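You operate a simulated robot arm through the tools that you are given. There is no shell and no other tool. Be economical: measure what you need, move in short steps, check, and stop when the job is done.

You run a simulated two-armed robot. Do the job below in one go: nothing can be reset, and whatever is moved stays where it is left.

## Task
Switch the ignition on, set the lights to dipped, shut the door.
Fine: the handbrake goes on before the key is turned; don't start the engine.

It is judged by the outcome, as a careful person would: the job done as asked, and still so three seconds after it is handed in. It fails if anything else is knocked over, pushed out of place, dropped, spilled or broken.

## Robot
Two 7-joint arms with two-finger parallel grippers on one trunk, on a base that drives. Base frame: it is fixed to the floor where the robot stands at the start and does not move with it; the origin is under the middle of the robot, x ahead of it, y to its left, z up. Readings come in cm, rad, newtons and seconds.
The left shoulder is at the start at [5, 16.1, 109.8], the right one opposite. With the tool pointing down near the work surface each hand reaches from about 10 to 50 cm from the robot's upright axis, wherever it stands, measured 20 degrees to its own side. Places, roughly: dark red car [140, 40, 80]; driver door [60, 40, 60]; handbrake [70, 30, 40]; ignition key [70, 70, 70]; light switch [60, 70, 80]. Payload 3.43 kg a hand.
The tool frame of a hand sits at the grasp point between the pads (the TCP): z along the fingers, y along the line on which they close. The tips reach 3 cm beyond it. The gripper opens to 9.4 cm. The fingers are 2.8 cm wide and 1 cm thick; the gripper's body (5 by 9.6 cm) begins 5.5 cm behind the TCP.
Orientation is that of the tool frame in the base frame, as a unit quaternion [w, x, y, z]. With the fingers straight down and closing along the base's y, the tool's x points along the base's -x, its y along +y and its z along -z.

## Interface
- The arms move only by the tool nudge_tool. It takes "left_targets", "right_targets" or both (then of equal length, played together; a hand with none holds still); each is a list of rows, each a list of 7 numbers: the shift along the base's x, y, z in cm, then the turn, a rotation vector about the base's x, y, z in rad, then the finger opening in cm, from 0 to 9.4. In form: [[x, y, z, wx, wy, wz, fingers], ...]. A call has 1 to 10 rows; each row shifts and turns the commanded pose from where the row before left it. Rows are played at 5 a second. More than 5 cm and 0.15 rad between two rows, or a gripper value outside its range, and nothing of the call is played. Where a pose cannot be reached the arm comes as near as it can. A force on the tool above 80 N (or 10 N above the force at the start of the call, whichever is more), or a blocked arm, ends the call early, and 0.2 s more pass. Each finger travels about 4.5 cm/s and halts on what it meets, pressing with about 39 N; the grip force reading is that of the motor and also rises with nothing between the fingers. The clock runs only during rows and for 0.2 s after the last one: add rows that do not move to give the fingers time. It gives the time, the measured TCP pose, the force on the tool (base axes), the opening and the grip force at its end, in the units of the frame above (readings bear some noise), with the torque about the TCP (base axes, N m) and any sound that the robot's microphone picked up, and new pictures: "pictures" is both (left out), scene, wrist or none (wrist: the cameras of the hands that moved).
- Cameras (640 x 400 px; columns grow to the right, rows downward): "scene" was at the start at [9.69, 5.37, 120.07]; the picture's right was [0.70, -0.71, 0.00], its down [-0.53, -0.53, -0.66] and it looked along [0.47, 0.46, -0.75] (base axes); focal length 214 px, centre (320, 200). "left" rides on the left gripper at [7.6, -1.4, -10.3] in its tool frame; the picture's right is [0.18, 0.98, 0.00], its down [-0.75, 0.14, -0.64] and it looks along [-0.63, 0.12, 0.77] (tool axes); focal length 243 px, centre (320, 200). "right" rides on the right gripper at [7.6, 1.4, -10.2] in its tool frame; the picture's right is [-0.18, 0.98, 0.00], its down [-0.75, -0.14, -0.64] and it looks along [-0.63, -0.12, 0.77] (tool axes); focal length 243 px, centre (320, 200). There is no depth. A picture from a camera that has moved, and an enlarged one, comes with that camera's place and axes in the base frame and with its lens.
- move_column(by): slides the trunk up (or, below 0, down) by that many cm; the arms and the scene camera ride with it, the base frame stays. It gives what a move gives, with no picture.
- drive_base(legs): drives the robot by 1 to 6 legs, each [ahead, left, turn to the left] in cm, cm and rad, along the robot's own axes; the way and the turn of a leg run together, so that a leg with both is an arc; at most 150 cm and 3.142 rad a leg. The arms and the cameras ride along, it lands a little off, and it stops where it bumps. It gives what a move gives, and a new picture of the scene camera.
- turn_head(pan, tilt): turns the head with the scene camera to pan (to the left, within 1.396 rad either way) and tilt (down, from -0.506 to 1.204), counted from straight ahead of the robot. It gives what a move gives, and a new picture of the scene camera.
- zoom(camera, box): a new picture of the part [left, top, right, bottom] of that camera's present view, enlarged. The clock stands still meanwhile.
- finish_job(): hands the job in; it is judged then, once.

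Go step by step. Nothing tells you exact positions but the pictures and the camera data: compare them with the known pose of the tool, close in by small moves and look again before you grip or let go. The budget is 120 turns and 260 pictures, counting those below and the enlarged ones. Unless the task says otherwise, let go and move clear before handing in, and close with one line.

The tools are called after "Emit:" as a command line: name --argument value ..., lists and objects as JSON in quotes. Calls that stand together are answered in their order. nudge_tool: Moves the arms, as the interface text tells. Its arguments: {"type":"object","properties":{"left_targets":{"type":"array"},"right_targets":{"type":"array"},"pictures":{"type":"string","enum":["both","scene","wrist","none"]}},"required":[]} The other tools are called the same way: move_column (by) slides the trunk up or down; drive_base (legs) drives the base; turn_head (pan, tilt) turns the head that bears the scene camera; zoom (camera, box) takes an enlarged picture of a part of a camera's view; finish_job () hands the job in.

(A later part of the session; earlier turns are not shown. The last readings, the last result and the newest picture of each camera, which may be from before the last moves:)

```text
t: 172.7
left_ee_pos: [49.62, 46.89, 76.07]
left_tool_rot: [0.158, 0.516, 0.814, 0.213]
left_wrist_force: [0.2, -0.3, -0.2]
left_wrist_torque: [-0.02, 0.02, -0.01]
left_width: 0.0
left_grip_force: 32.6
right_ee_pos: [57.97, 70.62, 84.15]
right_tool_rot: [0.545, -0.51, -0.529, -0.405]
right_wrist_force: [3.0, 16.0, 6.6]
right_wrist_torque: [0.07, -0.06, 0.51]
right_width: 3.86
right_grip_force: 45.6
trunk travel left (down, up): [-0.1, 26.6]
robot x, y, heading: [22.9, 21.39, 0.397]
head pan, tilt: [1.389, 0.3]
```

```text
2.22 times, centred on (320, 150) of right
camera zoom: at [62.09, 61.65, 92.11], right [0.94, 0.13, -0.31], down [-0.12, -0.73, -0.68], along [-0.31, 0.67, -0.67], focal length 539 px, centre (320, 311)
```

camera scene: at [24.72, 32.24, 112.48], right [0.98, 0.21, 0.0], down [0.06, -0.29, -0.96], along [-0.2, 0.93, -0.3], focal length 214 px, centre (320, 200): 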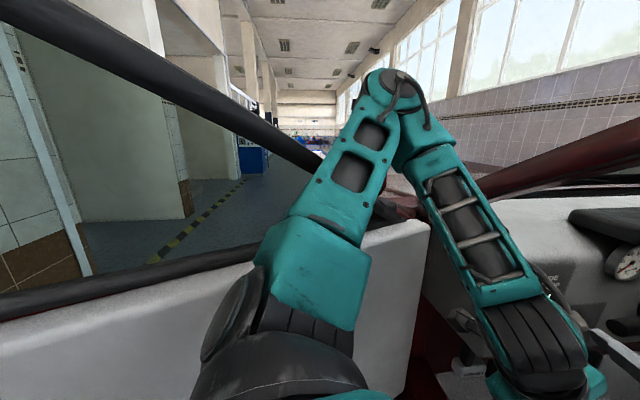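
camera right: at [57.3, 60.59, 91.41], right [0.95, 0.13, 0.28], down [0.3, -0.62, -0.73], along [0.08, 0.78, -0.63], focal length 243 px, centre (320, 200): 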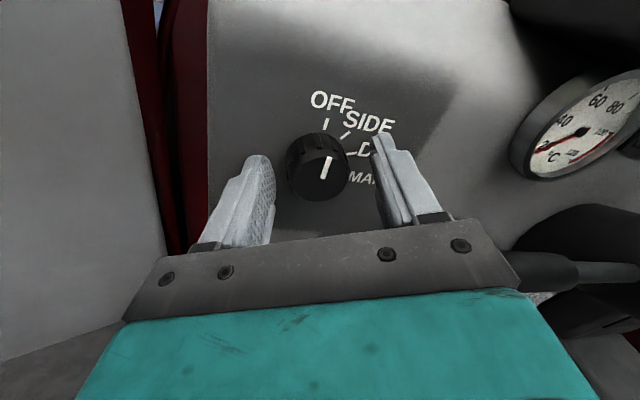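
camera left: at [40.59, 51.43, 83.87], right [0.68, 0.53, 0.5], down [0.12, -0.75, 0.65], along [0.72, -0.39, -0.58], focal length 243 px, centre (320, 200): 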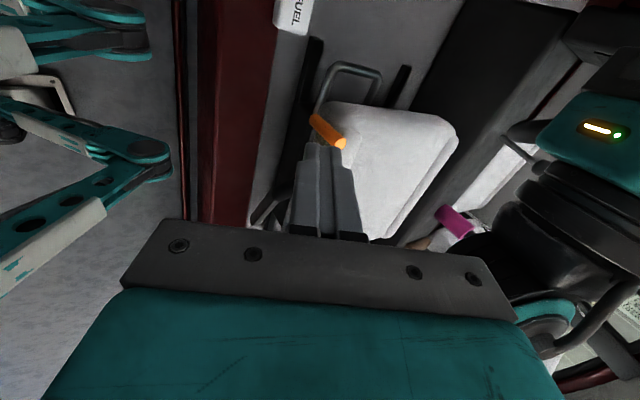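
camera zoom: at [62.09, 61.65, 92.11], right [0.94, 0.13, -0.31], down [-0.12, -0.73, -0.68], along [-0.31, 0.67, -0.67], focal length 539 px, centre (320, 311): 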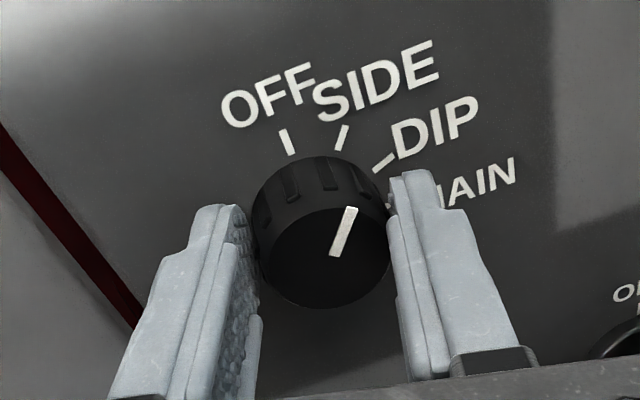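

It's at SIDE now. The same amount again should give DIP.

Emit:
nudge_tool --right_targets '[[0, 0, 0, -0.031, 0.116, 0, 2], [0, 0, 0, -0.031, 0.116, 0, 2], [0, 0, 0, -0.031, 0.116, 0, 2], [0, 0, 0, -0.031, 0.116, 0, 2], [0, 0, 0, -0.031, 0.116, 0, 2], [0, 0, 0, 0, 0, 0, 2]]' --pictures "none"

Emit:
zoom --camera "right" --box '[200, 60, 440, 240]'

```text
t: 174.1
left_ee_pos: [49.75, 46.83, 76.02]
left_tool_rot: [0.158, 0.517, 0.814, 0.213]
left_wrist_force: [-0.3, -0.6, 0.0]
left_wrist_torque: [0.02, 0.0, 0.01]
left_width: 0.0
left_grip_force: 33.4
right_ee_pos: [58.32, 70.46, 83.96]
right_tool_rot: [-0.633, 0.645, 0.377, 0.202]
right_wrist_force: [18.2, 14.3, 14.9]
right_wrist_torque: [0.74, 0.1, 0.07]
right_width: 3.8
right_grip_force: 45.0
trunk travel left (down, up): [-0.1, 26.6]
robot x, y, heading: [22.58, 21.92, 0.396]
head pan, tilt: [1.389, 0.3]
```

```text
2.22 times, centred on (320, 150) of right
camera zoom: at [66.55, 62.63, 89.75], right [0.61, 0.04, -0.79], down [-0.44, -0.81, -0.39], along [-0.65, 0.59, -0.48], focal length 539 px, centre (320, 311)
```

zoom: 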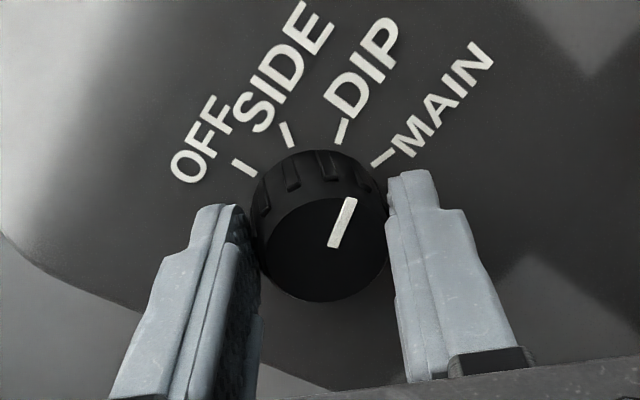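

The pointer now lines up with DIP just as it did with OFF before. Releasing and backing off, then checking.

Emit:
nudge_tool --right_targets '[[0, 0, 0, 0, 0, 0, 4], [0, 0, 0, 0, 0, 0, 6], [0.5, -2, 0, 0, 0, 0, 6.4], [0.8, -3, 0, 0, 0, 0, 6.4], [0.8, -3, 0, 0, 0, 0, 6.4], [0, 0, 0, 0, 0, 0, 6.4]]' --pictures "wrist"

Emit:
zoom --camera "right" --box '[200, 20, 440, 200]'

```text
t: 175.5
left_ee_pos: [49.68, 47.0, 76.01]
left_tool_rot: [0.158, 0.517, 0.813, 0.214]
left_wrist_force: [-0.4, -0.7, -0.5]
left_wrist_torque: [0.0, -0.01, 0.0]
left_width: 0.01
left_grip_force: 32.8
right_ee_pos: [60.19, 62.58, 83.95]
right_tool_rot: [-0.632, 0.644, 0.382, 0.2]
right_wrist_force: [-0.1, -1.1, 0.3]
right_wrist_torque: [0.03, 0.0, -0.01]
right_width: 6.41
right_grip_force: 0.1
trunk travel left (down, up): [-0.1, 26.6]
robot x, y, heading: [23.01, 21.9, 0.395]
head pan, tilt: [1.389, 0.3]
camera right: at [68.43, 54.78, 89.74], right [0.62, 0.04, -0.79], down [-0.43, -0.81, -0.39], along [-0.66, 0.58, -0.48], focal length 243 px, centre (320, 200)
```

right: 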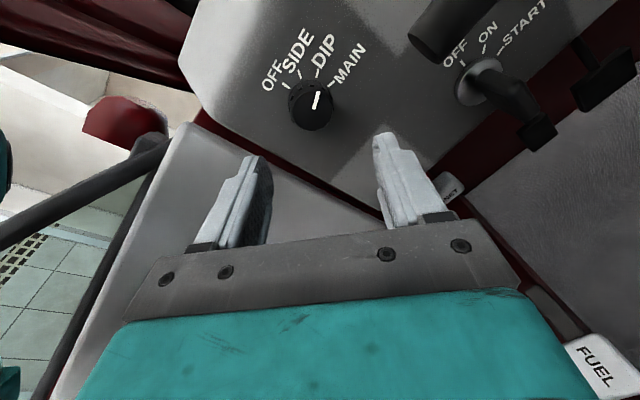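

```text
2.22 times, centred on (320, 110) of right
camera zoom: at [68.43, 54.78, 89.74], right [0.62, 0.04, -0.79], down [-0.43, -0.81, -0.39], along [-0.66, 0.58, -0.48], focal length 539 px, centre (320, 400)
```

zoom: 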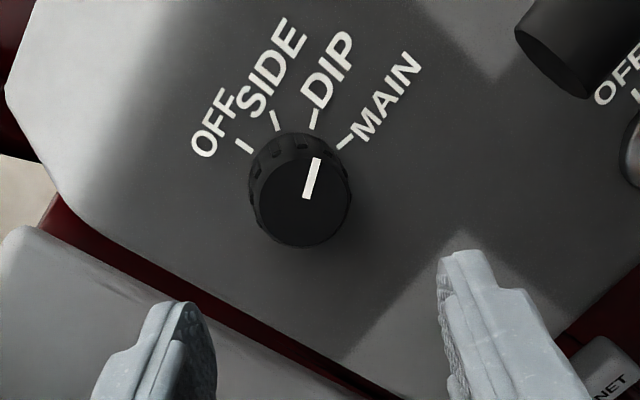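

Lights are at DIP. Now the key: zooming in on it.

Emit:
zoom --camera "right" --box '[400, 0, 600, 160]'

```text
2.50 times, centred on (500, 80) of right
camera zoom: at [68.43, 54.78, 89.74], right [0.62, 0.04, -0.79], down [-0.43, -0.81, -0.39], along [-0.66, 0.58, -0.48], focal length 606 px, centre (-130, 500)
```

zoom: 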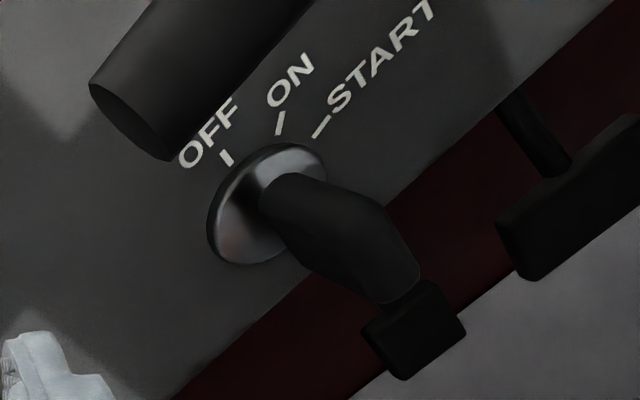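

I need a straight view of the key's bow. I'll roll the hand back and move it behind the key at about [69, 57, 76].

Emit:
nudge_tool --right_targets '[[0.5, -3, 0, 0.038, -0.14, 0, 6], [1.1, -1, -1, 0.038, -0.14, 0, 5], [1.1, 0, -1, 0.038, -0.14, 0, 4], [1.1, 0, -1, 0.038, -0.14, 0, 4], [1.2, 0, -1.2, 0.038, -0.14, 0, 4], [1.2, 0, -1.2, 0.038, -0.14, 0, 4], [1.2, 0, -1.2, 0.038, -0.14, 0, 4], [1.2, 0, -1.2, 0.038, -0.14, 0, 4], [0, 0, 0, 0, 0, 0, 4]]' --pictures "wrist"

Emit:
zoom --camera "right" --box '[240, 50, 440, 210]'

```text
t: 177.5
left_ee_pos: [49.68, 46.87, 75.96]
left_tool_rot: [0.159, 0.518, 0.813, 0.213]
left_wrist_force: [0.1, 0.2, -0.4]
left_wrist_torque: [0.0, 0.02, 0.0]
left_width: 0.0
left_grip_force: 32.4
right_ee_pos: [68.61, 58.55, 76.01]
right_tool_rot: [-0.419, 0.343, 0.624, 0.563]
right_wrist_force: [0.7, 0.4, 0.3]
right_wrist_torque: [-0.02, -0.01, -0.03]
right_width: 3.99
right_grip_force: 0.2
trunk travel left (down, up): [-0.1, 26.6]
robot x, y, heading: [23.33, 21.48, 0.4]
head pan, tilt: [1.389, 0.3]
camera right: at [68.26, 48.4, 83.61], right [0.96, 0.14, 0.24], down [0.27, -0.62, -0.73], along [0.05, 0.77, -0.63], focal length 243 px, centre (320, 200)
```

right: 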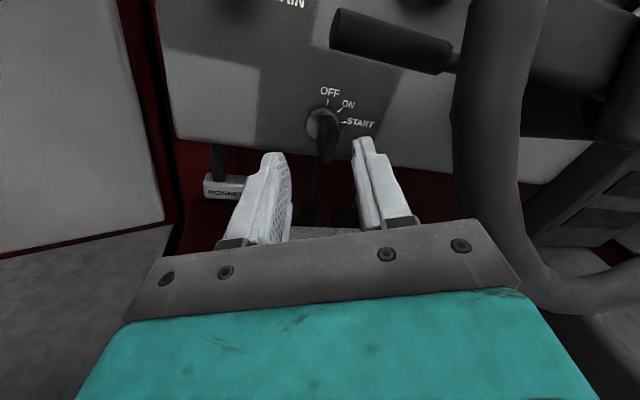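

```text
2.50 times, centred on (340, 130) of right
camera zoom: at [68.26, 48.4, 83.61], right [0.96, 0.14, 0.24], down [0.27, -0.62, -0.73], along [0.05, 0.77, -0.63], focal length 606 px, centre (270, 375)
```

zoom: 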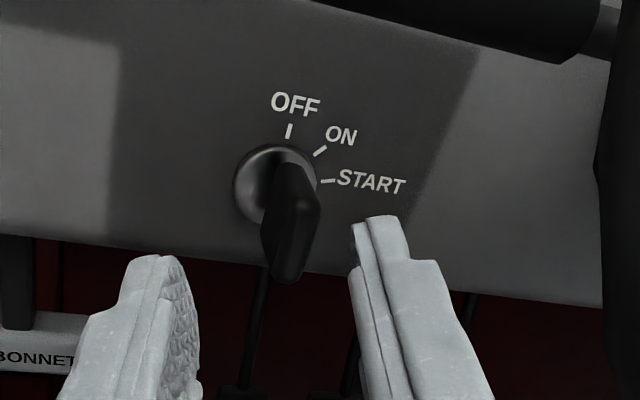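

The key's bow is a vertical plate, at OFF. With the wrist camera on top, turning would bring it near the steering wheel, so I'll try rolling the hand anticlockwise to get the camera underneath.

Emit:
nudge_tool --right_targets '[[0, -0.5, 0, 0.039, -0.144, 0, 4], [0, -0.5, 0, 0.039, -0.144, 0, 4], [0, 0, 0, 0.039, -0.144, 0, 4], [0, 0, 0, 0.039, -0.144, 0, 4], [0, 0, 0, 0.039, -0.144, 0, 4], [0, 0, 0, 0.039, -0.144, 0, 4], [0, 0, 0, 0.039, -0.144, 0, 4], [0, 0, 0, 0.039, -0.144, 0, 4], [0, 0, 0, 0.039, -0.144, 0, 4], [0, 0, 0, 0.039, -0.144, 0, 4]]' --pictures "none"

Emit:
nudge_tool --right_targets '[[0, 0, 0, 0.039, -0.144, 0, 4], [0, 0, 0, 0.039, -0.144, 0, 4], [0, 0, 0, 0.039, -0.144, 0, 4], [0, 0, 0, 0.039, -0.144, 0, 4], [0, 0, 0, 0.039, -0.144, 0, 4], [0, 0, 0, 0.039, -0.144, 0, 4], [0, 0, 0, 0.039, -0.144, 0, 4], [0, 0, 0, 0, 0, 0, 4]]' --pictures "wrist"

```text
t: 179.7
left_ee_pos: [49.76, 46.86, 75.9]
left_tool_rot: [0.158, 0.518, 0.813, 0.213]
left_wrist_force: [0.0, 0.2, -0.8]
left_wrist_torque: [-0.01, 0.02, 0.02]
left_width: 0.0
left_grip_force: 33.1
right_ee_pos: [68.5, 57.57, 76.14]
right_tool_rot: [-0.139, 0.007, 0.674, 0.725]
right_wrist_force: [-0.5, -1.4, 0.5]
right_wrist_torque: [-0.01, -0.02, 0.01]
right_width: 3.99
right_grip_force: 0.0
right hand out of reach, approached as far as the arm can: row 7, 8, 9, 10
trunk travel left (down, up): [-0.1, 26.6]
robot x, y, heading: [22.77, 21.47, 0.396]
head pan, tilt: [1.389, 0.3]
```

```text
t: 181.5
left_ee_pos: [49.72, 46.91, 76.08]
left_tool_rot: [0.158, 0.518, 0.813, 0.213]
left_wrist_force: [0.1, -0.1, 0.3]
left_wrist_torque: [-0.02, -0.03, 0.0]
left_width: 0.03
left_grip_force: 33.0
right_ee_pos: [65.77, 54.26, 74.99]
right_tool_rot: [-0.11, -0.027, 0.669, 0.735]
right_wrist_force: [0.7, 0.3, -0.3]
right_wrist_torque: [0.01, 0.0, 0.03]
right_width: 3.97
right_grip_force: 0.1
right hand out of reach, approached as far as the arm can: row 1, 2, 3, 4, 5, 6, 7
trunk travel left (down, up): [-0.1, 26.6]
robot x, y, heading: [23.02, 21.9, 0.393]
head pan, tilt: [1.389, 0.3]
camera right: at [60.63, 42.78, 76.13], right [0.3, -0.04, 0.95], down [0.84, -0.47, -0.29], along [0.46, 0.88, -0.11], focal length 243 px, centre (320, 200)
```

right: 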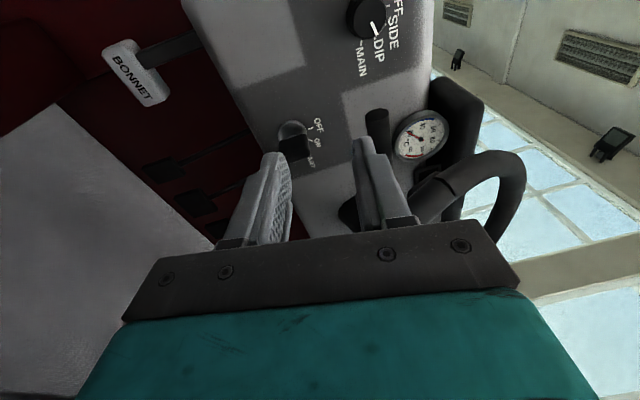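

That direction hits a joint limit; the opposite way should have the range. I'll roll clockwise until the camera is below.

Emit:
nudge_tool --right_targets '[[0.4, 0, 0, -0.038, 0.143, 0, 4], [0.4, 0, 0, -0.038, 0.143, 0, 4], [0.4, 0, 0, -0.038, 0.143, 0, 4], [0.4, 0, 0, -0.038, 0.143, 0, 4], [0.4, 0, 0, -0.038, 0.143, 0, 4], [0.4, 0, 0, -0.038, 0.143, 0, 4], [0.4, 0, 0, -0.038, 0.143, 0, 4], [0.4, 0, 0, -0.038, 0.143, 0, 4], [0.4, 0, 0, -0.038, 0.143, 0, 4], [0.4, 0, 0, -0.038, 0.143, 0, 4]]' --pictures "none"

Emit:
nudge_tool --right_targets '[[0, 0, 0, -0.038, 0.143, 0, 4], [0, 0, 0, -0.038, 0.143, 0, 4], [0, 0, 0, -0.038, 0.143, 0, 4], [0, 0, 0, -0.038, 0.143, 0, 4], [0, 0, 0, -0.038, 0.143, 0, 4], [0, 0, 0, -0.038, 0.143, 0, 4], [0, 0, 0, -0.038, 0.143, 0, 4], [0, 0, 0, -0.038, 0.143, 0, 4], [0, 0, 0, -0.038, 0.143, 0, 4], [0, 0, 0, -0.038, 0.143, 0, 4]]' --pictures "wrist"

```text
t: 183.7
left_ee_pos: [49.68, 46.79, 75.99]
left_tool_rot: [0.158, 0.517, 0.814, 0.213]
left_wrist_force: [-0.1, -0.3, -0.2]
left_wrist_torque: [-0.04, 0.0, -0.01]
left_width: 0.0
left_grip_force: 33.2
right_ee_pos: [69.82, 54.4, 75.05]
right_tool_rot: [-0.522, 0.478, 0.55, 0.443]
right_wrist_force: [-0.1, 0.1, 0.4]
right_wrist_torque: [0.02, 0.03, 0.06]
right_width: 4.0
right_grip_force: 0.1
trunk travel left (down, up): [-0.1, 26.6]
robot x, y, heading: [22.78, 21.87, 0.396]
head pan, tilt: [1.389, 0.3]
```

```text
t: 185.9
left_ee_pos: [49.7, 46.85, 75.93]
left_tool_rot: [0.158, 0.518, 0.814, 0.213]
left_wrist_force: [1.1, -0.3, 0.4]
left_wrist_torque: [0.01, -0.03, 0.0]
left_width: 0.0
left_grip_force: 32.7
right_ee_pos: [69.75, 54.32, 74.99]
right_tool_rot: [-0.661, 0.732, 0.142, -0.08]
right_wrist_force: [-0.6, 0.3, 0.1]
right_wrist_torque: [0.0, -0.02, -0.03]
right_width: 4.0
right_grip_force: 0.2
trunk travel left (down, up): [-0.1, 26.6]
robot x, y, heading: [22.41, 21.58, 0.398]
head pan, tilt: [1.389, 0.3]
camera right: at [80.39, 46.98, 75.19], right [-0.07, -0.14, -0.99], down [-0.53, -0.83, 0.16], along [-0.84, 0.54, -0.02], focal length 243 px, centre (320, 200)
```

right: 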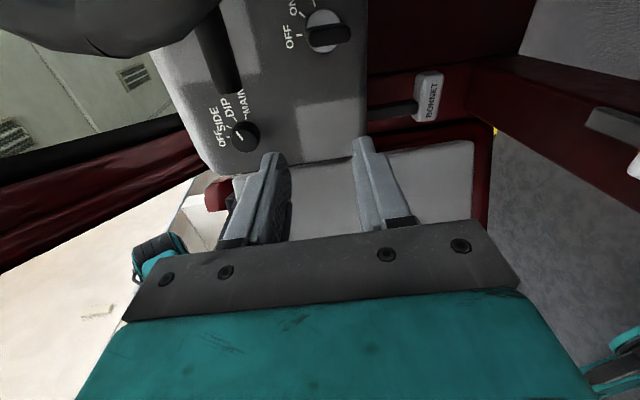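

Camera is at the right side now; continuing the roll by 1.5 rad.

Emit:
nudge_tool --right_targets '[[0, 0, 0, -0.039, 0.144, 0, 4], [0, 0, 0, -0.039, 0.144, 0, 4], [0, 0, 0, -0.039, 0.144, 0, 4], [0, 0, 0, -0.039, 0.144, 0, 4], [0, 0, 0, -0.039, 0.144, 0, 4], [0, 0, 0, -0.039, 0.144, 0, 4], [0, 0, 0, -0.039, 0.144, 0, 4], [0, 0, 0, -0.039, 0.144, 0, 4], [0, 0, 0, -0.039, 0.144, 0, 4], [0, 0, 0, -0.039, 0.144, 0, 4]]' --pictures "wrist"

```text
t: 188.1
left_ee_pos: [49.69, 46.9, 75.93]
left_tool_rot: [0.159, 0.517, 0.813, 0.213]
left_wrist_force: [0.4, 0.4, -0.1]
left_wrist_torque: [0.01, -0.02, 0.0]
left_width: 0.02
left_grip_force: 33.0
right_ee_pos: [69.7, 54.25, 75.24]
right_tool_rot: [-0.45, 0.603, -0.343, -0.563]
right_wrist_force: [0.2, 0.3, 0.4]
right_wrist_torque: [0.02, 0.02, -0.01]
right_width: 4.03
right_grip_force: 0.2
trunk travel left (down, up): [-0.1, 26.6]
robot x, y, heading: [22.84, 21.53, 0.397]
head pan, tilt: [1.389, 0.3]
camera right: at [73.44, 45.1, 66.82], right [-0.93, -0.37, 0.03], down [0.27, -0.61, 0.74], along [-0.26, 0.7, 0.67], focal length 243 px, centre (320, 200)
```

right: 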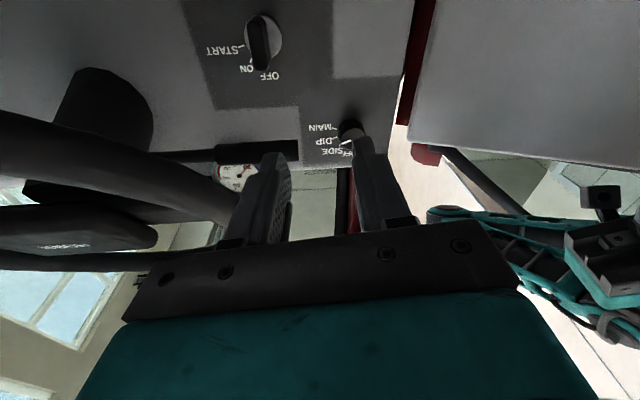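

Camera is underneath now with no limit met. Aligning to the key's axis and approaching to about 8 cm behind the bow.

Emit:
nudge_tool --right_targets '[[0.3, 1, -1, -0.038, 0.14, 0, 4], [0.3, 2, -1, 0, 0, -0.115, 4], [0.3, 3, -1.2, 0, 0, 0, 4], [0.2, 3.5, 0, 0, 0, 0, 4], [0, 0, 0, 0, 0, 0, 4]]' --pictures "wrist"

Emit:
zoom --camera "right" --box '[200, 20, 440, 200]'

```text
t: 189.3
left_ee_pos: [49.65, 46.96, 76.08]
left_tool_rot: [0.157, 0.517, 0.814, 0.213]
left_wrist_force: [0.1, -0.8, 0.2]
left_wrist_torque: [0.02, -0.03, -0.01]
left_width: 0.01
left_grip_force: 32.6
right_ee_pos: [67.25, 62.2, 73.36]
right_tool_rot: [0.447, -0.548, 0.415, 0.572]
right_wrist_force: [0.0, -0.6, 0.5]
right_wrist_torque: [0.01, 0.0, 0.0]
right_width: 4.0
right_grip_force: 0.0
right hand out of reach, approached as far as the arm can: row 3, 4
trunk travel left (down, up): [-0.1, 26.6]
robot x, y, heading: [23.24, 21.52, 0.394]
head pan, tilt: [1.389, 0.3]
camera right: at [68.61, 52.5, 65.18], right [-0.95, -0.26, 0.17], down [0.3, -0.63, 0.72], along [-0.08, 0.73, 0.67], focal length 243 px, centre (320, 200)
```

right: 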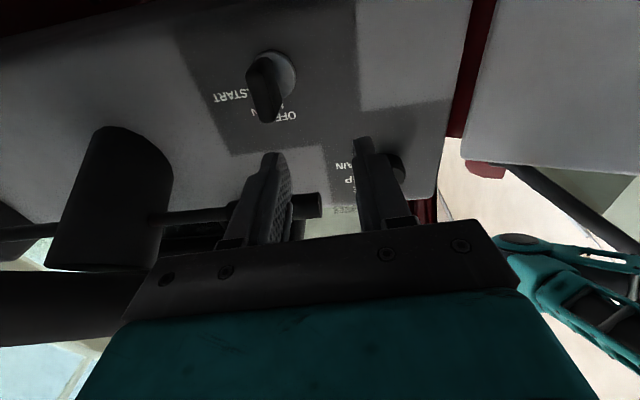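

```text
2.22 times, centred on (320, 110) of right
camera zoom: at [68.61, 52.5, 65.18], right [-0.95, -0.26, 0.17], down [0.3, -0.63, 0.72], along [-0.08, 0.73, 0.67], focal length 539 px, centre (320, 400)
```

zoom: 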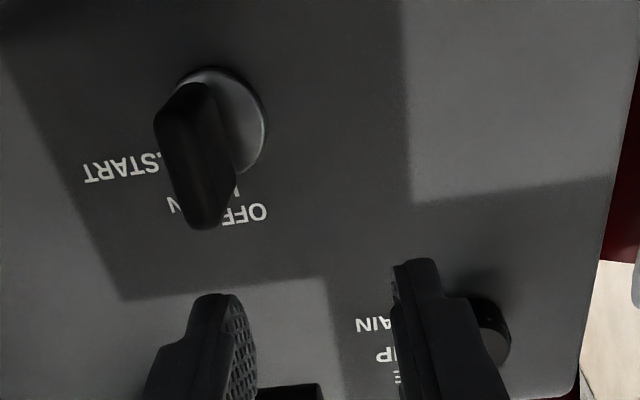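

About 9 cm short. I'll pull the hand back slightly and drive the base further toward the car.

Emit:
nudge_tool --right_targets '[[-2, -2, 0, 0, 0, 0, 4], [-2, -1, 0, 0, 0, 0, 4], [0, 0, 0, 0, 0, 0, 4]]' --pictures "none"

Emit:
drive_base --legs '[[6, 0, 0], [0, 3, 0.06]]'

```text
t: 190.1
left_ee_pos: [49.72, 46.92, 75.93]
left_tool_rot: [0.159, 0.518, 0.813, 0.214]
left_wrist_force: [-0.1, 0.0, 0.5]
left_wrist_torque: [0.02, -0.02, -0.04]
left_width: 0.01
left_grip_force: 33.3
right_ee_pos: [63.4, 59.29, 73.53]
right_tool_rot: [0.447, -0.548, 0.416, 0.571]
right_wrist_force: [0.0, -0.3, -0.9]
right_wrist_torque: [0.01, -0.01, 0.01]
right_width: 4.0
right_grip_force: 0.0
trunk travel left (down, up): [-0.1, 26.6]
robot x, y, heading: [23.15, 21.54, 0.397]
head pan, tilt: [1.389, 0.3]
```

```text
t: 190.9
left_ee_pos: [50.32, 47.31, 76.02]
left_tool_rot: [0.158, 0.517, 0.814, 0.214]
left_wrist_force: [0.0, 0.4, -0.6]
left_wrist_torque: [0.01, -0.03, -0.04]
left_width: 0.0
left_grip_force: 33.1
right_ee_pos: [64.07, 59.44, 73.52]
right_tool_rot: [0.448, -0.548, 0.416, 0.571]
right_wrist_force: [0.3, -0.2, -0.7]
right_wrist_torque: [0.05, 0.04, -0.01]
right_width: 4.0
right_grip_force: 0.1
trunk travel left (down, up): [-0.1, 26.6]
robot x, y, heading: [23.78, 21.61, 0.396]
head pan, tilt: [1.389, 0.3]
stopped in leg 1: the robot was blocked; the commanded pose is now the measured one
camera scene: at [25.29, 32.52, 112.48], right [0.98, 0.21, 0.0], down [0.06, -0.29, -0.96], along [-0.2, 0.93, -0.3], focal length 214 px, centre (320, 200)
```

scene: 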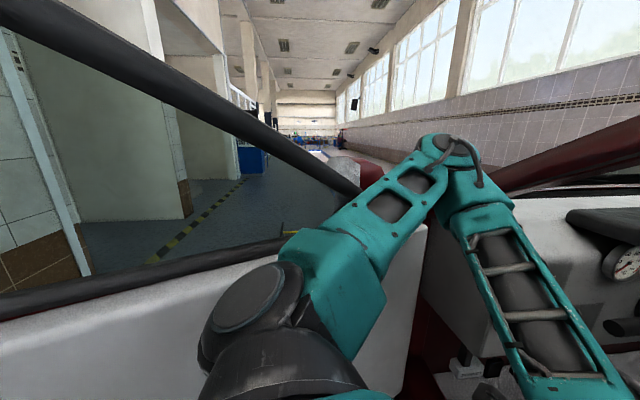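

Bumped the sill; but the left elbow is clear of the frame, so I can shift left.

Emit:
drive_base --legs '[[-0.7, 0, 0], [0, 7, 0]]'

```text
t: 192.3
left_ee_pos: [48.75, 49.33, 76.0]
left_tool_rot: [0.158, 0.516, 0.814, 0.214]
left_wrist_force: [0.7, -0.8, 0.4]
left_wrist_torque: [-0.01, 0.02, 0.01]
left_width: 0.0
left_grip_force: 32.9
right_ee_pos: [62.38, 61.67, 73.62]
right_tool_rot: [0.446, -0.549, 0.414, 0.573]
right_wrist_force: [0.1, -0.3, -0.2]
right_wrist_torque: [0.03, 0.0, 0.01]
right_width: 3.99
right_grip_force: 0.0
trunk travel left (down, up): [-0.1, 26.6]
robot x, y, heading: [21.84, 23.98, 0.396]
head pan, tilt: [1.389, 0.3]
stopped in leg 2: the robot was blocked; the commanded pose is now the measured one
camera scene: at [23.72, 34.6, 112.48], right [0.98, 0.21, 0.0], down [0.06, -0.29, -0.96], along [-0.21, 0.93, -0.3], focal length 214 px, centre (320, 200)
```

scene: 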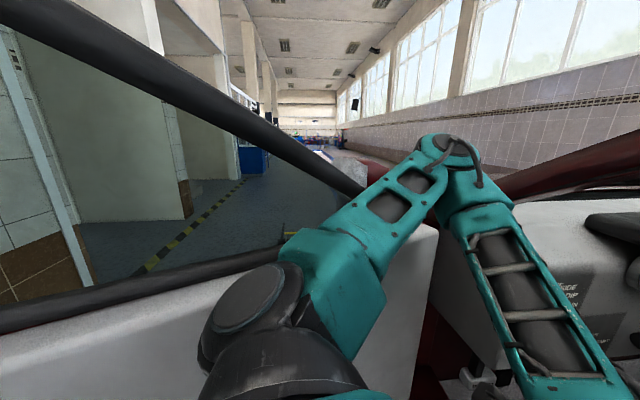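

A 17° yaw of the hand toward the arm's line gains the missing reach. I'll apply it and line up behind the key.

Emit:
nudge_tool --right_targets '[[2, 0.5, -0.5, 0, 0, -0.15, 4.5], [2, 0.8, -0.5, 0, 0, -0.15, 4.5], [2.2, 1, -0.5, 0, 0, 0, 4.5], [0, 1, -0.1, 0, 0, 0, 4.5], [0, 0, 0, 0, 0, 0, 4.5]]' --pictures "wrist"

Emit:
zoom --camera "right" --box '[180, 20, 460, 230]'

```text
t: 193.5
left_ee_pos: [48.6, 49.33, 75.94]
left_tool_rot: [0.158, 0.516, 0.815, 0.213]
left_wrist_force: [-0.8, 0.0, 0.6]
left_wrist_torque: [0.01, 0.0, 0.01]
left_width: 0.0
left_grip_force: 33.3
right_ee_pos: [68.55, 65.02, 71.93]
right_tool_rot: [0.528, -0.48, 0.491, 0.5]
right_wrist_force: [-0.1, -0.3, -0.1]
right_wrist_torque: [0.0, 0.05, -0.01]
right_width: 4.51
right_grip_force: 0.0
trunk travel left (down, up): [-0.1, 26.6]
robot x, y, heading: [22.32, 24.14, 0.395]
head pan, tilt: [1.389, 0.3]
camera right: at [66.95, 55.43, 63.71], right [-0.99, 0.03, 0.17], down [0.1, -0.69, 0.72], along [0.14, 0.73, 0.67], focal length 243 px, centre (320, 200)
```

right: 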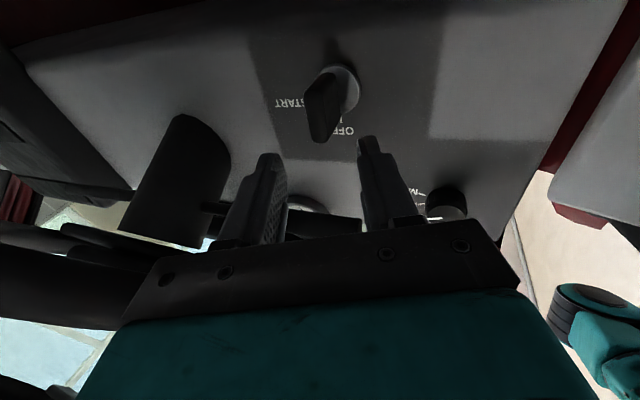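

```text
1.90 times, centred on (320, 125) of right
camera zoom: at [66.95, 55.43, 63.71], right [-0.99, 0.03, 0.17], down [0.1, -0.69, 0.72], along [0.14, 0.73, 0.67], focal length 462 px, centre (320, 343)
```

zoom: 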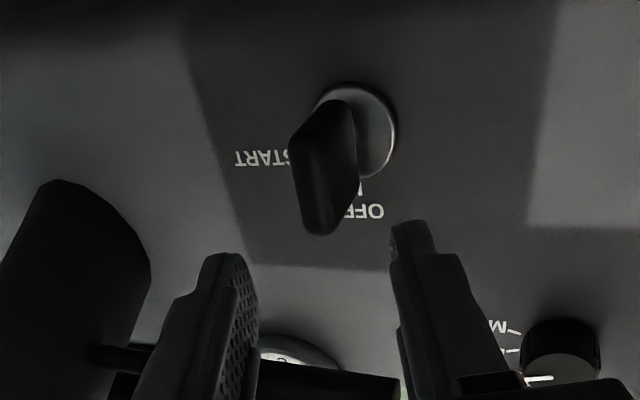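

The bow's centre triangulates to [68.7, 74.2, 71.4]. Advancing straight with open fingers.

Emit:
nudge_tool --right_targets '[[0.05, 1.8, -0.2, 0, 0, 0, 4.5], [0.05, 1.8, -0.2, 0, 0, 0, 4.5], [0.05, 1.8, -0.2, 0, 0, 0, 4.5], [0, 1.5, 0, 0, 0, 0, 4.5], [0, 0, 0, 0, 0, 0, 4.5]]' --pictures "none"

Emit:
zoom --camera "right" --box '[180, 50, 460, 250]'

```text
t: 194.7
left_ee_pos: [48.54, 49.32, 75.98]
left_tool_rot: [0.156, 0.516, 0.815, 0.214]
left_wrist_force: [0.5, 0.5, 0.6]
left_wrist_torque: [0.0, -0.01, -0.01]
left_width: 0.0
left_grip_force: 33.5
right_ee_pos: [67.38, 67.95, 72.57]
right_tool_rot: [0.527, -0.481, 0.491, 0.5]
right_wrist_force: [-0.4, -0.1, 0.2]
right_wrist_torque: [0.0, 0.05, 0.02]
right_width: 4.5
right_grip_force: 0.0
right hand out of reach, approached as far as the arm can: row 2, 3, 4
trunk travel left (down, up): [-0.1, 26.6]
robot x, y, heading: [22.33, 24.22, 0.397]
head pan, tilt: [1.389, 0.3]
```

```text
2.00 times, centred on (320, 150) of right
camera zoom: at [65.8, 58.34, 64.3], right [-0.99, 0.03, 0.17], down [0.1, -0.69, 0.72], along [0.14, 0.73, 0.67], focal length 485 px, centre (320, 300)
```

zoom: 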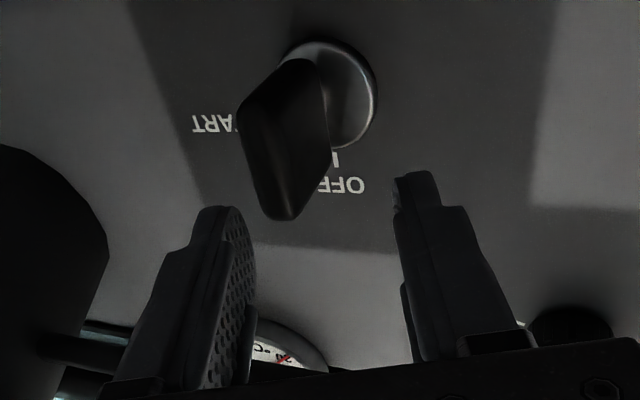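

Still ~4 cm short. I'll back the right hand off, draw the left arm inward, and shift the base left again.

Emit:
nudge_tool --left_targets '[[2, -3, 0, 0, 0, 0, 0], [2, -3, 0, 0, 0, 0, 0], [2, -3, 0, 0, 0, 0, 0], [0, 0, 0, 0, 0, 0, 0]]' --right_targets '[[0.4, -1.5, -0.2, 0, 0, 0, 4.5], [0.4, -1.5, -0.2, 0, 0, 0, 4.5], [0.4, -1.5, -0.2, 0, 0, 0, 4.5], [0, 0, 0, 0, 0, 0, 4.5]]' --pictures "none"

Emit:
drive_base --legs '[[1, 5.5, 0]]'

```text
t: 195.7
left_ee_pos: [52.36, 47.92, 79.56]
left_tool_rot: [0.158, 0.516, 0.815, 0.213]
left_wrist_force: [-0.5, -0.4, -0.4]
left_wrist_torque: [0.01, 0.02, -0.02]
left_width: 0.02
left_grip_force: 32.7
left hand out of reach, approached as far as the arm can: row 1, 2, 3
right_ee_pos: [68.35, 63.49, 72.03]
right_tool_rot: [0.528, -0.48, 0.492, 0.499]
right_wrist_force: [-0.1, 0.1, -0.8]
right_wrist_torque: [-0.01, 0.0, 0.0]
right_width: 4.5
right_grip_force: 0.2
trunk travel left (down, up): [-0.1, 26.6]
robot x, y, heading: [21.82, 24.36, 0.402]
head pan, tilt: [1.389, 0.3]
```

```text
t: 196.4
left_ee_pos: [52.33, 48.23, 79.52]
left_tool_rot: [0.157, 0.516, 0.815, 0.214]
left_wrist_force: [0.5, 0.2, -0.5]
left_wrist_torque: [0.01, 0.01, -0.01]
left_width: 0.02
left_grip_force: 32.7
right_ee_pos: [68.45, 63.61, 72.07]
right_tool_rot: [0.526, -0.481, 0.491, 0.5]
right_wrist_force: [0.2, -0.5, -0.7]
right_wrist_torque: [0.0, -0.02, 0.03]
right_width: 4.48
right_grip_force: 0.1
trunk travel left (down, up): [-0.1, 26.6]
robot x, y, heading: [21.99, 23.82, 0.4]
head pan, tilt: [1.389, 0.3]
stopped in leg 1: the robot was blocked; the commanded pose is now the measured one
camera scene: at [23.74, 34.62, 112.48], right [0.98, 0.22, 0.0], down [0.06, -0.29, -0.96], along [-0.21, 0.93, -0.3], focal length 214 px, centre (320, 200)
```

scene: 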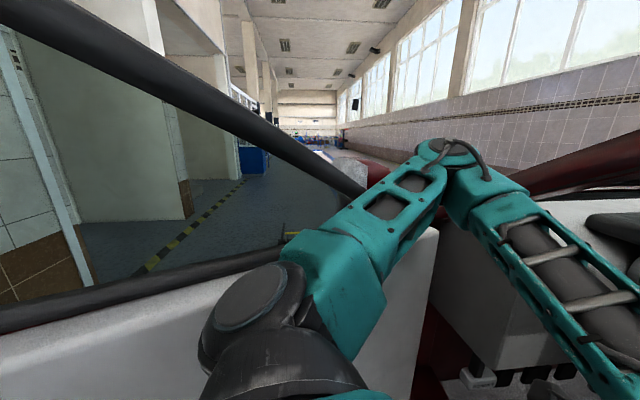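

The base can't go further, but pitching the fingers slightly down brings the wrist nearer the shoulder and is harmless for gripping the vertical bow. Doing that and advancing.

Emit:
nudge_tool --right_targets '[[0, 1, 0.2, -0.12, 0, 0, 4.5], [0, 1, 0.2, -0.12, 0, 0, 4.5], [0, 1, 0.2, -0.12, 0, 0, 4.5], [0.1, 1.5, 0, 0, 0, -0.06, 4.5], [0.1, 1.5, 0, 0, 0, -0.06, 4.5], [0.1, 1.5, 0, 0, 0, 0, 4.5], [0, 1.5, 0, 0, 0, 0, 4.5], [0, 0, 0, 0, 0, 0, 4.5]]' --pictures "none"

Emit:
zoom --camera "right" --box '[160, 40, 480, 250]'

```text
t: 198.2
left_ee_pos: [52.26, 48.07, 79.64]
left_tool_rot: [0.157, 0.516, 0.815, 0.214]
left_wrist_force: [-0.2, -0.7, -0.1]
left_wrist_torque: [0.0, 0.03, 0.02]
left_width: 0.0
left_grip_force: 33.1
right_ee_pos: [68.3, 71.1, 72.92]
right_tool_rot: [0.456, -0.532, 0.606, 0.378]
right_wrist_force: [0.5, -0.1, 0.1]
right_wrist_torque: [-0.03, 0.01, -0.02]
right_width: 4.51
right_grip_force: 0.1
right hand out of reach, approached as far as the arm can: row 6, 7
trunk travel left (down, up): [-0.1, 26.6]
robot x, y, heading: [22.09, 23.76, 0.402]
head pan, tilt: [1.389, 0.3]
```

```text
1.90 times, centred on (320, 145) of right
camera zoom: at [65.31, 59.47, 68.55], right [-0.97, 0.2, 0.15], down [0.06, -0.4, 0.91], along [0.24, 0.89, 0.38], focal length 462 px, centre (320, 305)
```

zoom: 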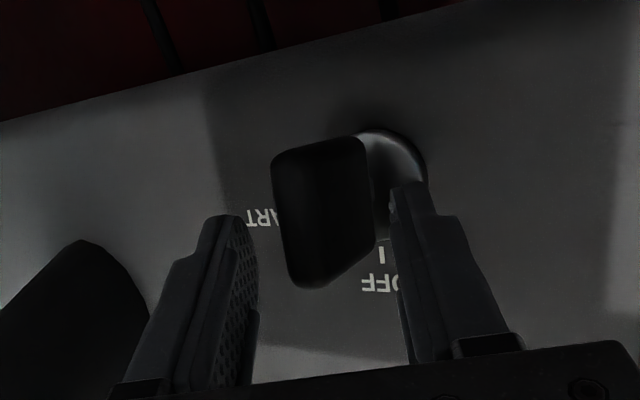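

The bow is between the fingertips now. Closing on it.

Emit:
nudge_tool --right_targets '[[0, 0, -0.4, 0, 0, 0, 3], [0, 0, 0, 0, 0, 0, 1], [0, 0, 0, 0, 0, 0, 0], [0, 0, 0, 0, 0, 0, 0]]' --pictures "none"

Emit:
zoom --camera "right" --box '[160, 40, 480, 250]'

```text
t: 199.2
left_ee_pos: [52.35, 48.07, 79.64]
left_tool_rot: [0.158, 0.516, 0.815, 0.213]
left_wrist_force: [0.1, -0.2, 0.2]
left_wrist_torque: [0.01, 0.01, 0.02]
left_width: 0.0
left_grip_force: 32.6
right_ee_pos: [68.26, 70.9, 72.44]
right_tool_rot: [0.456, -0.531, 0.606, 0.377]
right_wrist_force: [2.3, 2.1, 2.2]
right_wrist_torque: [0.28, 0.19, 0.92]
right_width: 2.62
right_grip_force: 44.8
trunk travel left (down, up): [-0.1, 26.6]
robot x, y, heading: [21.96, 24.21, 0.396]
head pan, tilt: [1.389, 0.3]
```

```text
1.90 times, centred on (320, 145) of right
camera zoom: at [65.31, 59.35, 68.19], right [-0.97, 0.2, 0.15], down [0.06, -0.4, 0.91], along [0.24, 0.89, 0.38], focal length 462 px, centre (320, 305)
```

zoom: 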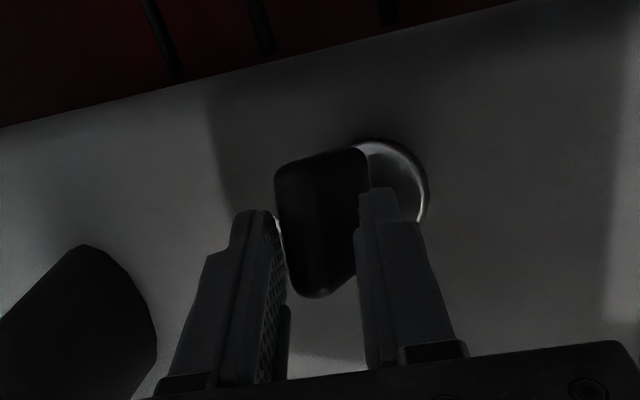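

Gripped. Turning clockwise 0.6 rad toward ON, with care not to go to START.

Emit:
nudge_tool --right_targets '[[0.08, 0, 0, -0.031, 0.116, 0, 0], [0.08, 0, 0, -0.031, 0.116, 0, 0], [0.08, 0, 0, -0.031, 0.116, 0, 0], [0.08, 0, 0, -0.031, 0.116, 0, 0], [0.08, 0, 0, -0.031, 0.116, 0, 0], [0, 0, 0, 0, 0, 0, 0]]' --pictures "none"

Emit:
zoom --camera "right" --box '[160, 40, 480, 250]'

```text
t: 200.6
left_ee_pos: [52.56, 48.14, 79.6]
left_tool_rot: [0.157, 0.515, 0.815, 0.212]
left_wrist_force: [0.8, 0.2, -0.9]
left_wrist_torque: [0.02, 0.04, 0.01]
left_width: 0.0
left_grip_force: 33.2
right_ee_pos: [68.85, 69.3, 72.81]
right_tool_rot: [0.277, -0.452, 0.72, 0.448]
right_wrist_force: [32.8, 17.4, -5.4]
right_wrist_torque: [-0.04, -0.45, -0.58]
right_width: 1.7
right_grip_force: 45.2
right hand out of reach, approached as far as the arm can: row 1, 2, 3, 4, 5
trunk travel left (down, up): [-0.1, 26.6]
robot x, y, heading: [21.88, 24.46, 0.398]
head pan, tilt: [1.389, 0.3]
```

```text
1.90 times, centred on (320, 145) of right
camera zoom: at [64.36, 57.47, 71.68], right [-0.8, 0.26, 0.54], down [0.46, -0.3, 0.84], along [0.38, 0.92, 0.12], focal length 462 px, centre (320, 305)
```

zoom: 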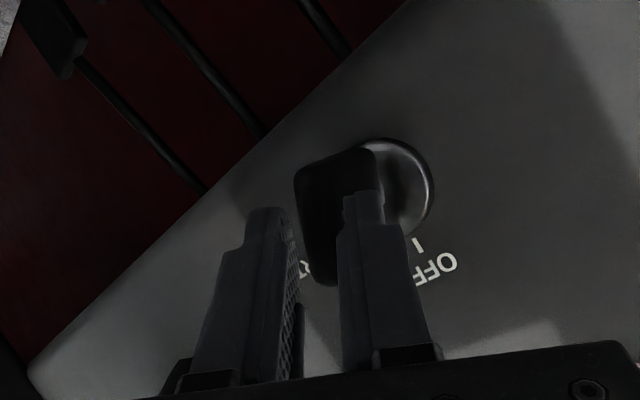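

The key has turned roughly 25–30°. A little more, then check against the ticks.

Emit:
nudge_tool --right_targets '[[-0.3, 0.3, 0, -0.026, 0.097, 0, 0], [-0.3, 0.3, 0, -0.026, 0.097, 0, 0], [0, 0, 0, 0, 0, 0, 0]]' --pictures "none"

Emit:
nudge_tool --right_targets '[[0, 0, 0, 0, 0, 0, 3], [0, 0, 0, 0, 0, 0, 5], [-0.3, -2, 0, 0, 0, 0, 5], [-0.6, -3, 0, 0, 0, 0, 5], [-0.6, -3, 0, 0, 0, 0, 5], [0, 0, 0, 0, 0, 0, 5]]' --pictures "wrist"

Emit:
zoom --camera "right" --box '[200, 40, 440, 220]'

```text
t: 201.4
left_ee_pos: [52.41, 47.85, 79.83]
left_tool_rot: [0.156, 0.516, 0.814, 0.215]
left_wrist_force: [-0.3, -0.1, 0.2]
left_wrist_torque: [-0.01, -0.03, 0.0]
left_width: 0.02
left_grip_force: 33.5
right_ee_pos: [67.92, 68.71, 73.2]
right_tool_rot: [0.233, -0.435, 0.736, 0.463]
right_wrist_force: [7.1, -40.9, 9.0]
right_wrist_torque: [0.01, -0.11, -0.62]
right_width: 0.0
right_grip_force: 33.0
right hand out of reach, approached as far as the arm can: row 1, 2
trunk travel left (down, up): [-0.1, 26.6]
robot x, y, heading: [22.07, 24.26, 0.401]
head pan, tilt: [1.389, 0.3]
```

```text
t: 202.8
left_ee_pos: [52.47, 47.99, 79.69]
left_tool_rot: [0.158, 0.515, 0.815, 0.214]
left_wrist_force: [-0.1, 0.1, -0.5]
left_wrist_torque: [0.0, -0.03, -0.01]
left_width: 0.0
left_grip_force: 33.4
right_ee_pos: [65.94, 61.26, 73.17]
right_tool_rot: [0.23, -0.438, 0.734, 0.464]
right_wrist_force: [0.1, 0.4, -0.4]
right_wrist_torque: [0.02, 0.04, 0.0]
right_width: 5.0
right_grip_force: 0.0
trunk travel left (down, up): [-0.1, 26.6]
robot x, y, heading: [22.16, 24.41, 0.399]
head pan, tilt: [1.389, 0.3]
camera right: at [61.64, 49.36, 72.77], right [-0.75, 0.26, 0.61], down [0.55, -0.27, 0.79], along [0.37, 0.93, 0.06], focal length 243 px, centre (320, 200)
```

right: 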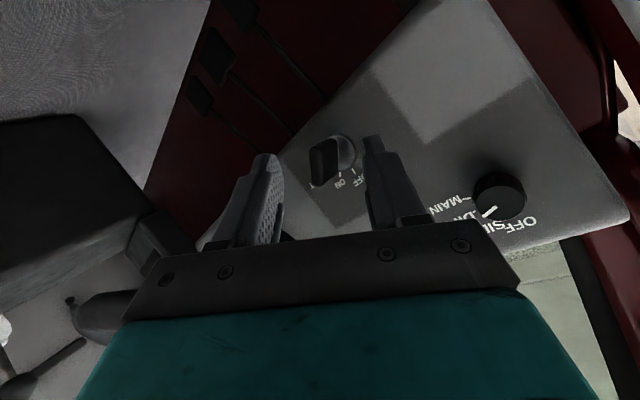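

```text
2.22 times, centred on (320, 130) of right
camera zoom: at [61.64, 49.36, 72.77], right [-0.75, 0.26, 0.61], down [0.55, -0.27, 0.79], along [0.37, 0.93, 0.06], focal length 539 px, centre (320, 356)
```

zoom: 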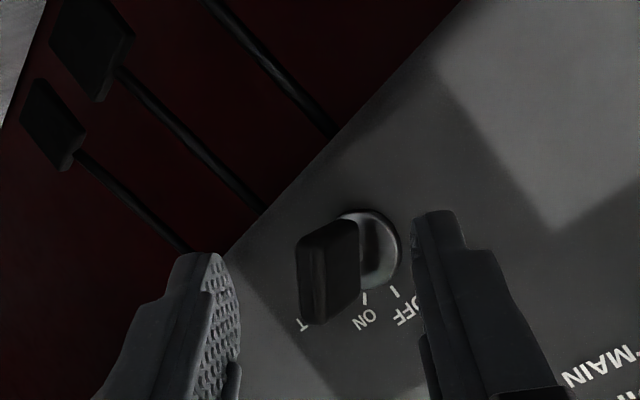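

The bow lines up with the ON tick, so the ignition is on and not at START. Now I withdraw both hands from the car, back out and turn toward the door.

Emit:
nudge_tool --right_targets '[[0.3, -3, 0.5, 0, 0, 0, 3], [0.3, -3, 0.5, 0, 0, 0, 1], [0.3, -3, 1, 0, 0, 0, 0], [0, -3, 1, 0, 0, 0, 0], [0, -3, 1, 0, 0, 0, 0], [0, -3, 1, 0, 0, 0, 0], [-2, -2, 1, 0, 0, 0, 0], [-2, -2, 1, 0, 0, 0, 0], [-2, -2, 1, 0, 0, 0, 0], [0, 0, 0, 0, 0, 0, 0]]' --pictures "none"

Emit:
drive_base --legs '[[-3, -8, 0], [-15, -12, 0], [0, 0, 0.6], [0, 0, 0.6]]'

Emit:
turn_head --pan 0.5 --tilt 0.5

```text
t: 205.0
left_ee_pos: [52.39, 48.02, 79.65]
left_tool_rot: [0.158, 0.515, 0.815, 0.215]
left_wrist_force: [-0.4, 0.9, 0.0]
left_wrist_torque: [-0.03, 0.01, 0.0]
left_width: 0.01
left_grip_force: 32.7
right_ee_pos: [60.49, 37.29, 81.36]
right_tool_rot: [0.231, -0.438, 0.735, 0.463]
right_wrist_force: [0.4, -0.8, 0.0]
right_wrist_torque: [-0.02, -0.03, -0.02]
right_width: 0.0
right_grip_force: 32.5
trunk travel left (down, up): [-0.1, 26.6]
robot x, y, heading: [22.23, 24.11, 0.397]
head pan, tilt: [1.389, 0.3]
```

```text
t: 209.1
left_ee_pos: [29.26, 32.31, 79.08]
left_tool_rot: [0.095, 0.319, 0.912, 0.239]
left_wrist_force: [1.8, 0.4, 0.0]
left_wrist_torque: [0.03, 0.0, -0.03]
left_width: 0.0
left_grip_force: 33.5
right_ee_pos: [41.41, 28.24, 81.36]
right_tool_rot: [-0.106, 0.606, -0.602, -0.51]
right_wrist_force: [0.1, 0.0, 0.3]
right_wrist_torque: [-0.02, 0.01, -0.02]
right_width: 0.01
right_grip_force: 33.1
trunk travel left (down, up): [-0.1, 26.6]
robot x, y, heading: [13.84, -1.62, 0.904]
head pan, tilt: [1.389, 0.3]
stopped in leg 3: the robot was blocked; the commanded pose is now the measured one
camera scene: at [10.59, 8.02, 112.57], right [0.75, 0.66, 0.0], down [0.19, -0.22, -0.96], along [-0.63, 0.72, -0.29], focal length 214 px, centre (320, 200)
```

scene: 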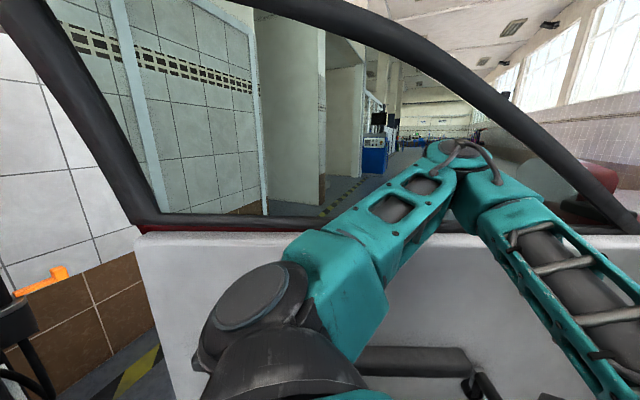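

```text
t: 210.3
left_ee_pos: [29.14, 32.48, 78.95]
left_tool_rot: [0.092, 0.318, 0.913, 0.24]
left_wrist_force: [-0.2, 0.0, 0.1]
left_wrist_torque: [0.01, -0.02, 0.05]
left_width: 0.01
left_grip_force: 33.0
right_ee_pos: [41.35, 28.42, 81.1]
right_tool_rot: [-0.105, 0.605, -0.601, -0.511]
right_wrist_force: [0.2, 0.8, 0.6]
right_wrist_torque: [0.0, 0.01, 0.03]
right_width: 0.01
right_grip_force: 33.3
trunk travel left (down, up): [-0.1, 26.6]
robot x, y, heading: [13.65, -1.83, 0.907]
head pan, tilt: [0.499, 0.499]
camera scene: at [18.37, 10.01, 110.62], right [0.99, -0.16, -0.01], down [-0.09, -0.47, -0.88], along [0.14, 0.87, -0.48], focal length 214 px, centre (320, 200)
```

scene: 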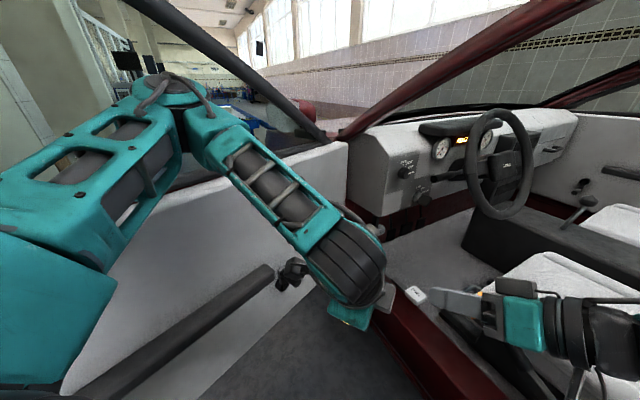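

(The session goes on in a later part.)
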